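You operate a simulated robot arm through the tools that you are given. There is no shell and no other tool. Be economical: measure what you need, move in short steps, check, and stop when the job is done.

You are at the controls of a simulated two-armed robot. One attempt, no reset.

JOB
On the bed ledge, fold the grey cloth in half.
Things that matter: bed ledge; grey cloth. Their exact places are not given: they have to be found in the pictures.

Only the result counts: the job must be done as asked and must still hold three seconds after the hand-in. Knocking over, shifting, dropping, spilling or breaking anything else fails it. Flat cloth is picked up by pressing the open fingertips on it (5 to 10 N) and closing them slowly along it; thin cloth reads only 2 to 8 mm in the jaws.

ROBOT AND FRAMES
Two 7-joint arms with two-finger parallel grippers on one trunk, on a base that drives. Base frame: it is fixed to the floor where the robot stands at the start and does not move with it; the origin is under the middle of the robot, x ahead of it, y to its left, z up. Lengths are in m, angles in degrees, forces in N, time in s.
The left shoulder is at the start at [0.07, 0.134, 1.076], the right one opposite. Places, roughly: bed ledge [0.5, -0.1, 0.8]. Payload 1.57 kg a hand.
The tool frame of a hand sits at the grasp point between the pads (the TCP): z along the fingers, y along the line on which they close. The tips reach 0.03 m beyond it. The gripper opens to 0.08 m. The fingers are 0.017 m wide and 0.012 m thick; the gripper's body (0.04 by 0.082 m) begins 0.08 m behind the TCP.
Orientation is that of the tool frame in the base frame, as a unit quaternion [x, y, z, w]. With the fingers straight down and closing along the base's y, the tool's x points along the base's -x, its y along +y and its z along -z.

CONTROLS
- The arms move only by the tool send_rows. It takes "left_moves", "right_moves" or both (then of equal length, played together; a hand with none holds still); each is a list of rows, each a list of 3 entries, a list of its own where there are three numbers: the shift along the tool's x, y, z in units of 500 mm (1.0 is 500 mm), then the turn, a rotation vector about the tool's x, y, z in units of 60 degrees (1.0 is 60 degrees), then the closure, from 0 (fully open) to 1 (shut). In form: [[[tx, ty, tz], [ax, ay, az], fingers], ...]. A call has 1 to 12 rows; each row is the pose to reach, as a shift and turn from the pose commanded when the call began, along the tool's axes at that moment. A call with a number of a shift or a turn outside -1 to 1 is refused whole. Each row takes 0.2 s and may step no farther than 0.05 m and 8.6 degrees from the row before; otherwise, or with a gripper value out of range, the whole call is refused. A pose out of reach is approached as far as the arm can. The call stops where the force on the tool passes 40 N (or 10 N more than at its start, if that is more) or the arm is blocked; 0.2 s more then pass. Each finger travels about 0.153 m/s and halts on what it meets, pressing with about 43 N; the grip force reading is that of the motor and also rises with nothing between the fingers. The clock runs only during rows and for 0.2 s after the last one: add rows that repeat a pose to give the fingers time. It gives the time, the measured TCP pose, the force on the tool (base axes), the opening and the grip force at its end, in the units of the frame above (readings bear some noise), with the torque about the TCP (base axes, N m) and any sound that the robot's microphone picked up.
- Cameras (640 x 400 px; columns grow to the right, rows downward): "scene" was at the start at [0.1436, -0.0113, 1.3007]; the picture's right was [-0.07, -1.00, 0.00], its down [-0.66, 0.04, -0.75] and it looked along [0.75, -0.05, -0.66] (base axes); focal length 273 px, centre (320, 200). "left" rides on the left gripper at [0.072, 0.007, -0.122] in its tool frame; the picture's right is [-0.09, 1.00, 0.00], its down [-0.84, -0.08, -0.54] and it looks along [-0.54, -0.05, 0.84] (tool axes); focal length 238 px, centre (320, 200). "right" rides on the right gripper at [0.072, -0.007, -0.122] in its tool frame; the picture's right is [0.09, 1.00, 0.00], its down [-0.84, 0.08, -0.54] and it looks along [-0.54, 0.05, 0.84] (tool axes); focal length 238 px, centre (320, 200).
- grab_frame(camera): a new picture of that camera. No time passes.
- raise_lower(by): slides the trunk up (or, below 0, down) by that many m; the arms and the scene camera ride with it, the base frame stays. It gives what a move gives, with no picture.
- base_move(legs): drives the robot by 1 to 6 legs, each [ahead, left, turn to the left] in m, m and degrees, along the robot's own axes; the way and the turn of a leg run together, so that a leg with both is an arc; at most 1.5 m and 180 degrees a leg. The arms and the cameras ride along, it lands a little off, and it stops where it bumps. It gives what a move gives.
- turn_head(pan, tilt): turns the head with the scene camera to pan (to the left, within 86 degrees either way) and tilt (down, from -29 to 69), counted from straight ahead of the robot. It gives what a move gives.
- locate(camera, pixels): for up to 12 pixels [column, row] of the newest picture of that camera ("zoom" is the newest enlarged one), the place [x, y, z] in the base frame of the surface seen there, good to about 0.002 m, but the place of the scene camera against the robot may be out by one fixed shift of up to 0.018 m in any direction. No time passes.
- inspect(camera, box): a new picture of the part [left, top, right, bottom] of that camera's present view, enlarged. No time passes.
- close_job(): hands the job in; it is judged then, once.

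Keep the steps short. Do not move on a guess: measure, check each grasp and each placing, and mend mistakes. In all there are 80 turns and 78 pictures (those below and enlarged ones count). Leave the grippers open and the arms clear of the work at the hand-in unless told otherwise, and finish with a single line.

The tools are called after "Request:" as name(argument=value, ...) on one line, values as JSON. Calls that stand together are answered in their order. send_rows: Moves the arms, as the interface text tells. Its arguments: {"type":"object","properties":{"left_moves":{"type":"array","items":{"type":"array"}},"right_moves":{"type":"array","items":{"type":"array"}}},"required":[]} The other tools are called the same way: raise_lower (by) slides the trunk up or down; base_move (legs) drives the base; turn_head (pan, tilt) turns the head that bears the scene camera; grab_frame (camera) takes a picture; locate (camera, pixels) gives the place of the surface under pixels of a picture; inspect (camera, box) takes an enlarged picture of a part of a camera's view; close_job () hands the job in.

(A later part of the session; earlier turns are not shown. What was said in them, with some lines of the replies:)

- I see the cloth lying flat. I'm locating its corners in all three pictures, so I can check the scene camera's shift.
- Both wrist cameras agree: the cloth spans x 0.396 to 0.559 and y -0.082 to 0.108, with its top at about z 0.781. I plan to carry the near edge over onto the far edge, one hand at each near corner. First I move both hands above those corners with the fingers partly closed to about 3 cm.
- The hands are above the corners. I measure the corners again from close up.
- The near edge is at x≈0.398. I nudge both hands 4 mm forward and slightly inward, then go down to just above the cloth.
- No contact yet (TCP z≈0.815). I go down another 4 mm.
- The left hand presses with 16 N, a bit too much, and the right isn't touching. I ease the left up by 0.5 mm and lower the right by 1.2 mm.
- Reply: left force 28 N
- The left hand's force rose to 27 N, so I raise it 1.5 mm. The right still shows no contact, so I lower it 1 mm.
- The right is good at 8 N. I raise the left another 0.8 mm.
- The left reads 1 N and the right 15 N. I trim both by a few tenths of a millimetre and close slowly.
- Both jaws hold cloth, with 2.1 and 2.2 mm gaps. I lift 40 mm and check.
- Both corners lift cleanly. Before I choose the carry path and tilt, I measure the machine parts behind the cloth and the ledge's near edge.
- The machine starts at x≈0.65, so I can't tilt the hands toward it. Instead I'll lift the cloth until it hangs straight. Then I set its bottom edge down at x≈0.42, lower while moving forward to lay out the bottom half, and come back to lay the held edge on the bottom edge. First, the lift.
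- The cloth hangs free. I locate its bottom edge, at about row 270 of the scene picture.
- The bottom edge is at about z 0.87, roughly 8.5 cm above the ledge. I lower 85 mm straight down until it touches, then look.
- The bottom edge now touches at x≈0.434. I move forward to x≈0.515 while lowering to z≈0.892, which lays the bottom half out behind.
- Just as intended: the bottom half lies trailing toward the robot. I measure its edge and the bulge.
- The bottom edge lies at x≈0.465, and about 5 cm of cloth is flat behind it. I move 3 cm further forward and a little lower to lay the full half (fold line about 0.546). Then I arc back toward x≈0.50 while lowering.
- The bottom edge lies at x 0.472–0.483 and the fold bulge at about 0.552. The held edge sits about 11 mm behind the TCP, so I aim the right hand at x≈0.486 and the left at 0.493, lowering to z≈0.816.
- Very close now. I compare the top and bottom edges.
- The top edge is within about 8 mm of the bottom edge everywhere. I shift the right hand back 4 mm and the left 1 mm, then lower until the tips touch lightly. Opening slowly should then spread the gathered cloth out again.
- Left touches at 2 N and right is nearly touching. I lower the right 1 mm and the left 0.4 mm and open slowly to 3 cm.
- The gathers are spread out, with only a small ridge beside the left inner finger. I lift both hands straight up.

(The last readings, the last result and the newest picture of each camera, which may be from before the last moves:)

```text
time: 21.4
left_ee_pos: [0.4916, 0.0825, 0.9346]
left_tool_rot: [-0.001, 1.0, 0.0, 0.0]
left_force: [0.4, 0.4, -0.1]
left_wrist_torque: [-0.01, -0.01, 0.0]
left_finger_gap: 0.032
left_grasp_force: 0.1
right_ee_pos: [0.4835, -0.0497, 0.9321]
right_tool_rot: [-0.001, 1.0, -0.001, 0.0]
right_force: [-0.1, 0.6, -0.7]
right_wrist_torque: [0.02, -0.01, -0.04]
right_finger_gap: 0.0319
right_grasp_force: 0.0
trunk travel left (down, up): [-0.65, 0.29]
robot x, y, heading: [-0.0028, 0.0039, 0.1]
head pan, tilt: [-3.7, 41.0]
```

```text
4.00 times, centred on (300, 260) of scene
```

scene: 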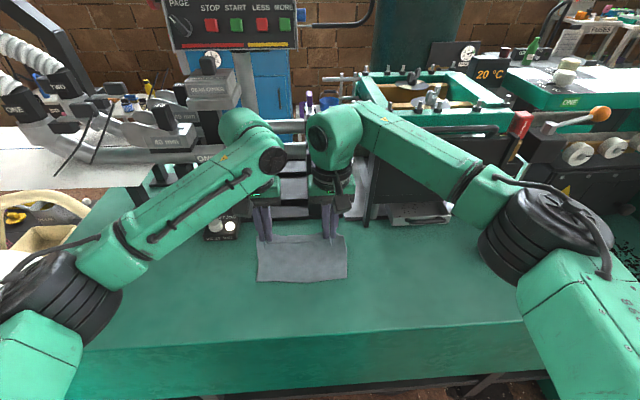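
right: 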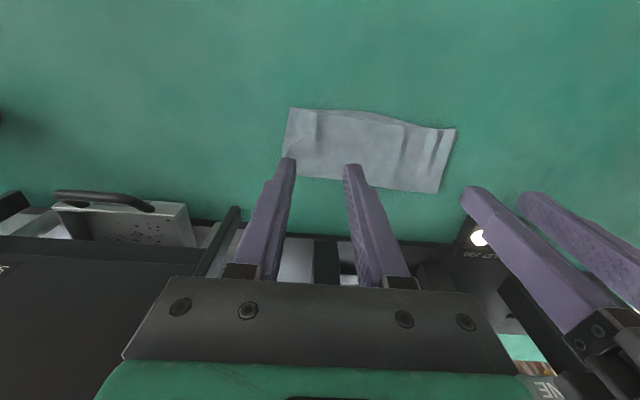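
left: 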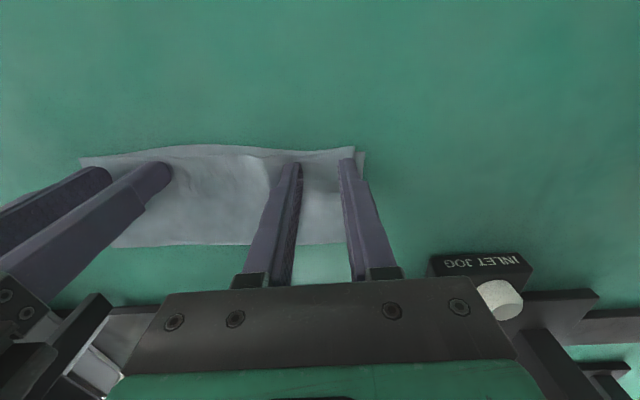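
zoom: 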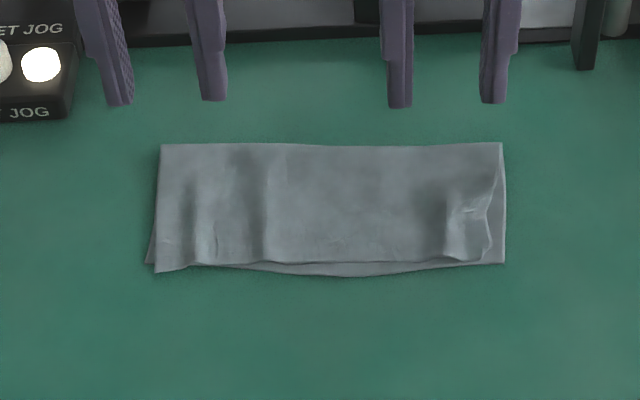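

The fold is neat: edges within about 1 cm, with only small creases. I take both hands back to their starting places, opening them fully, and check again.

Request:
send_rows(left_moves=[[[-0.006, 0.06, -0.03], [0, 0, 0], 0.4], [[-0.012, 0.12, -0.06], [0, 0, 0], 0.2], [[-0.02, 0.18, -0.09], [0, 0, 0], 0.0], [[-0.03, 0.24, -0.12], [0, 0, 0], 0.0], [[-0.034, 0.3, -0.12], [0, 0, 0], 0.0], [[-0.034, 0.3, -0.12], [0, 0, 0], 0.0]], right_moves=[[[0.015, -0.05, 0], [0, 0, 0], 0.4], [[0.03, -0.1, 0], [0, 0, 0], 0.2], [[0.045, -0.15, 0], [0, 0, 0], 0.0], [[0.06, -0.2, 0], [0, 0, 0], 0.0], [[0.068, -0.25, 0], [0, 0, 0], 0.0], [[0.068, -0.25, 0], [0, 0, 0], 0.0]])

Request:
grab_frame(camera="scene")

Request:
inspect(camera="scene", box=[220, 210, 380, 310])

Request:
locate(camera="zoom", pixels=[[162, 147], [500, 146], [500, 260], [485, 255], [158, 268], [150, 260], [350, 272], [350, 258], [200, 230], [330, 200], [450, 250], [265, 200]])

```text
time: 22.8
left_ee_pos: [0.5072, 0.2288, 0.9931]
left_tool_rot: [-0.001, 1.0, 0.0, 0.0]
left_force: [0.3, -0.4, -0.4]
left_wrist_torque: [-0.01, 0.03, -0.01]
left_finger_gap: 0.0799
left_grasp_force: 0.0
right_ee_pos: [0.452, -0.178, 0.9336]
right_tool_rot: [0.0, 1.0, 0.0, 0.0]
right_force: [-0.3, -0.3, -0.2]
right_wrist_torque: [-0.02, 0.04, 0.0]
right_finger_gap: 0.08
right_grasp_force: 0.1
trunk travel left (down, up): [-0.65, 0.29]
robot x, y, heading: [0.0022, -0.0016, 0.1]
head pan, tilt: [-3.7, 41.0]
```

```text
51 pictures are left
```

scene: 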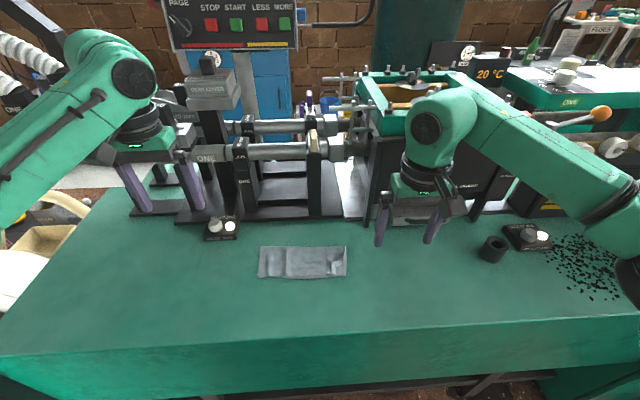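

```text
4.00 times, centred on (300, 260) of scene
```

zoom: 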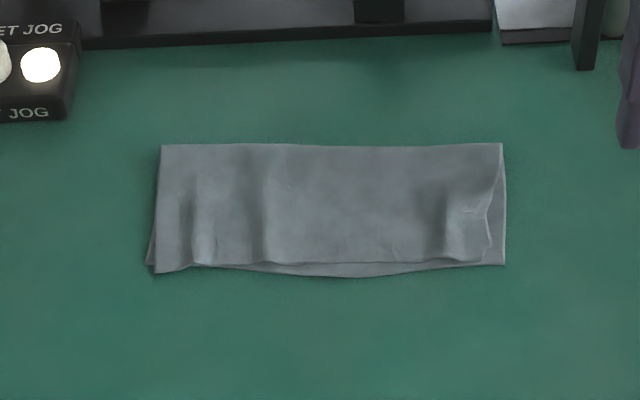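

```text
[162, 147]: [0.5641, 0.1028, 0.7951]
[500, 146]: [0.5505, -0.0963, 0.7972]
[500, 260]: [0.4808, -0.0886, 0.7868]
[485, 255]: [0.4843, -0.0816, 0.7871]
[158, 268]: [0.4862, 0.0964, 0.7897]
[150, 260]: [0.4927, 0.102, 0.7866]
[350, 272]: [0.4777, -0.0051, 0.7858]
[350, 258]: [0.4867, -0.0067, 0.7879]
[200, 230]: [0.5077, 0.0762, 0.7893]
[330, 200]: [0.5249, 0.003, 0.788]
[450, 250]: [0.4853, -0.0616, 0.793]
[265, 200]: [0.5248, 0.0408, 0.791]
```

The top edge lies within about 1 cm of the bottom edge and the cloth is nearly flat. The arms are clear, the grippers are open, and nothing else has moved. I'm handing in.

Request:
close_job()

```text
The job is handed in.
```

The grey cloth is folded in half on the bed ledge, with its edges meeting within about 1 cm, and the job is handed in.
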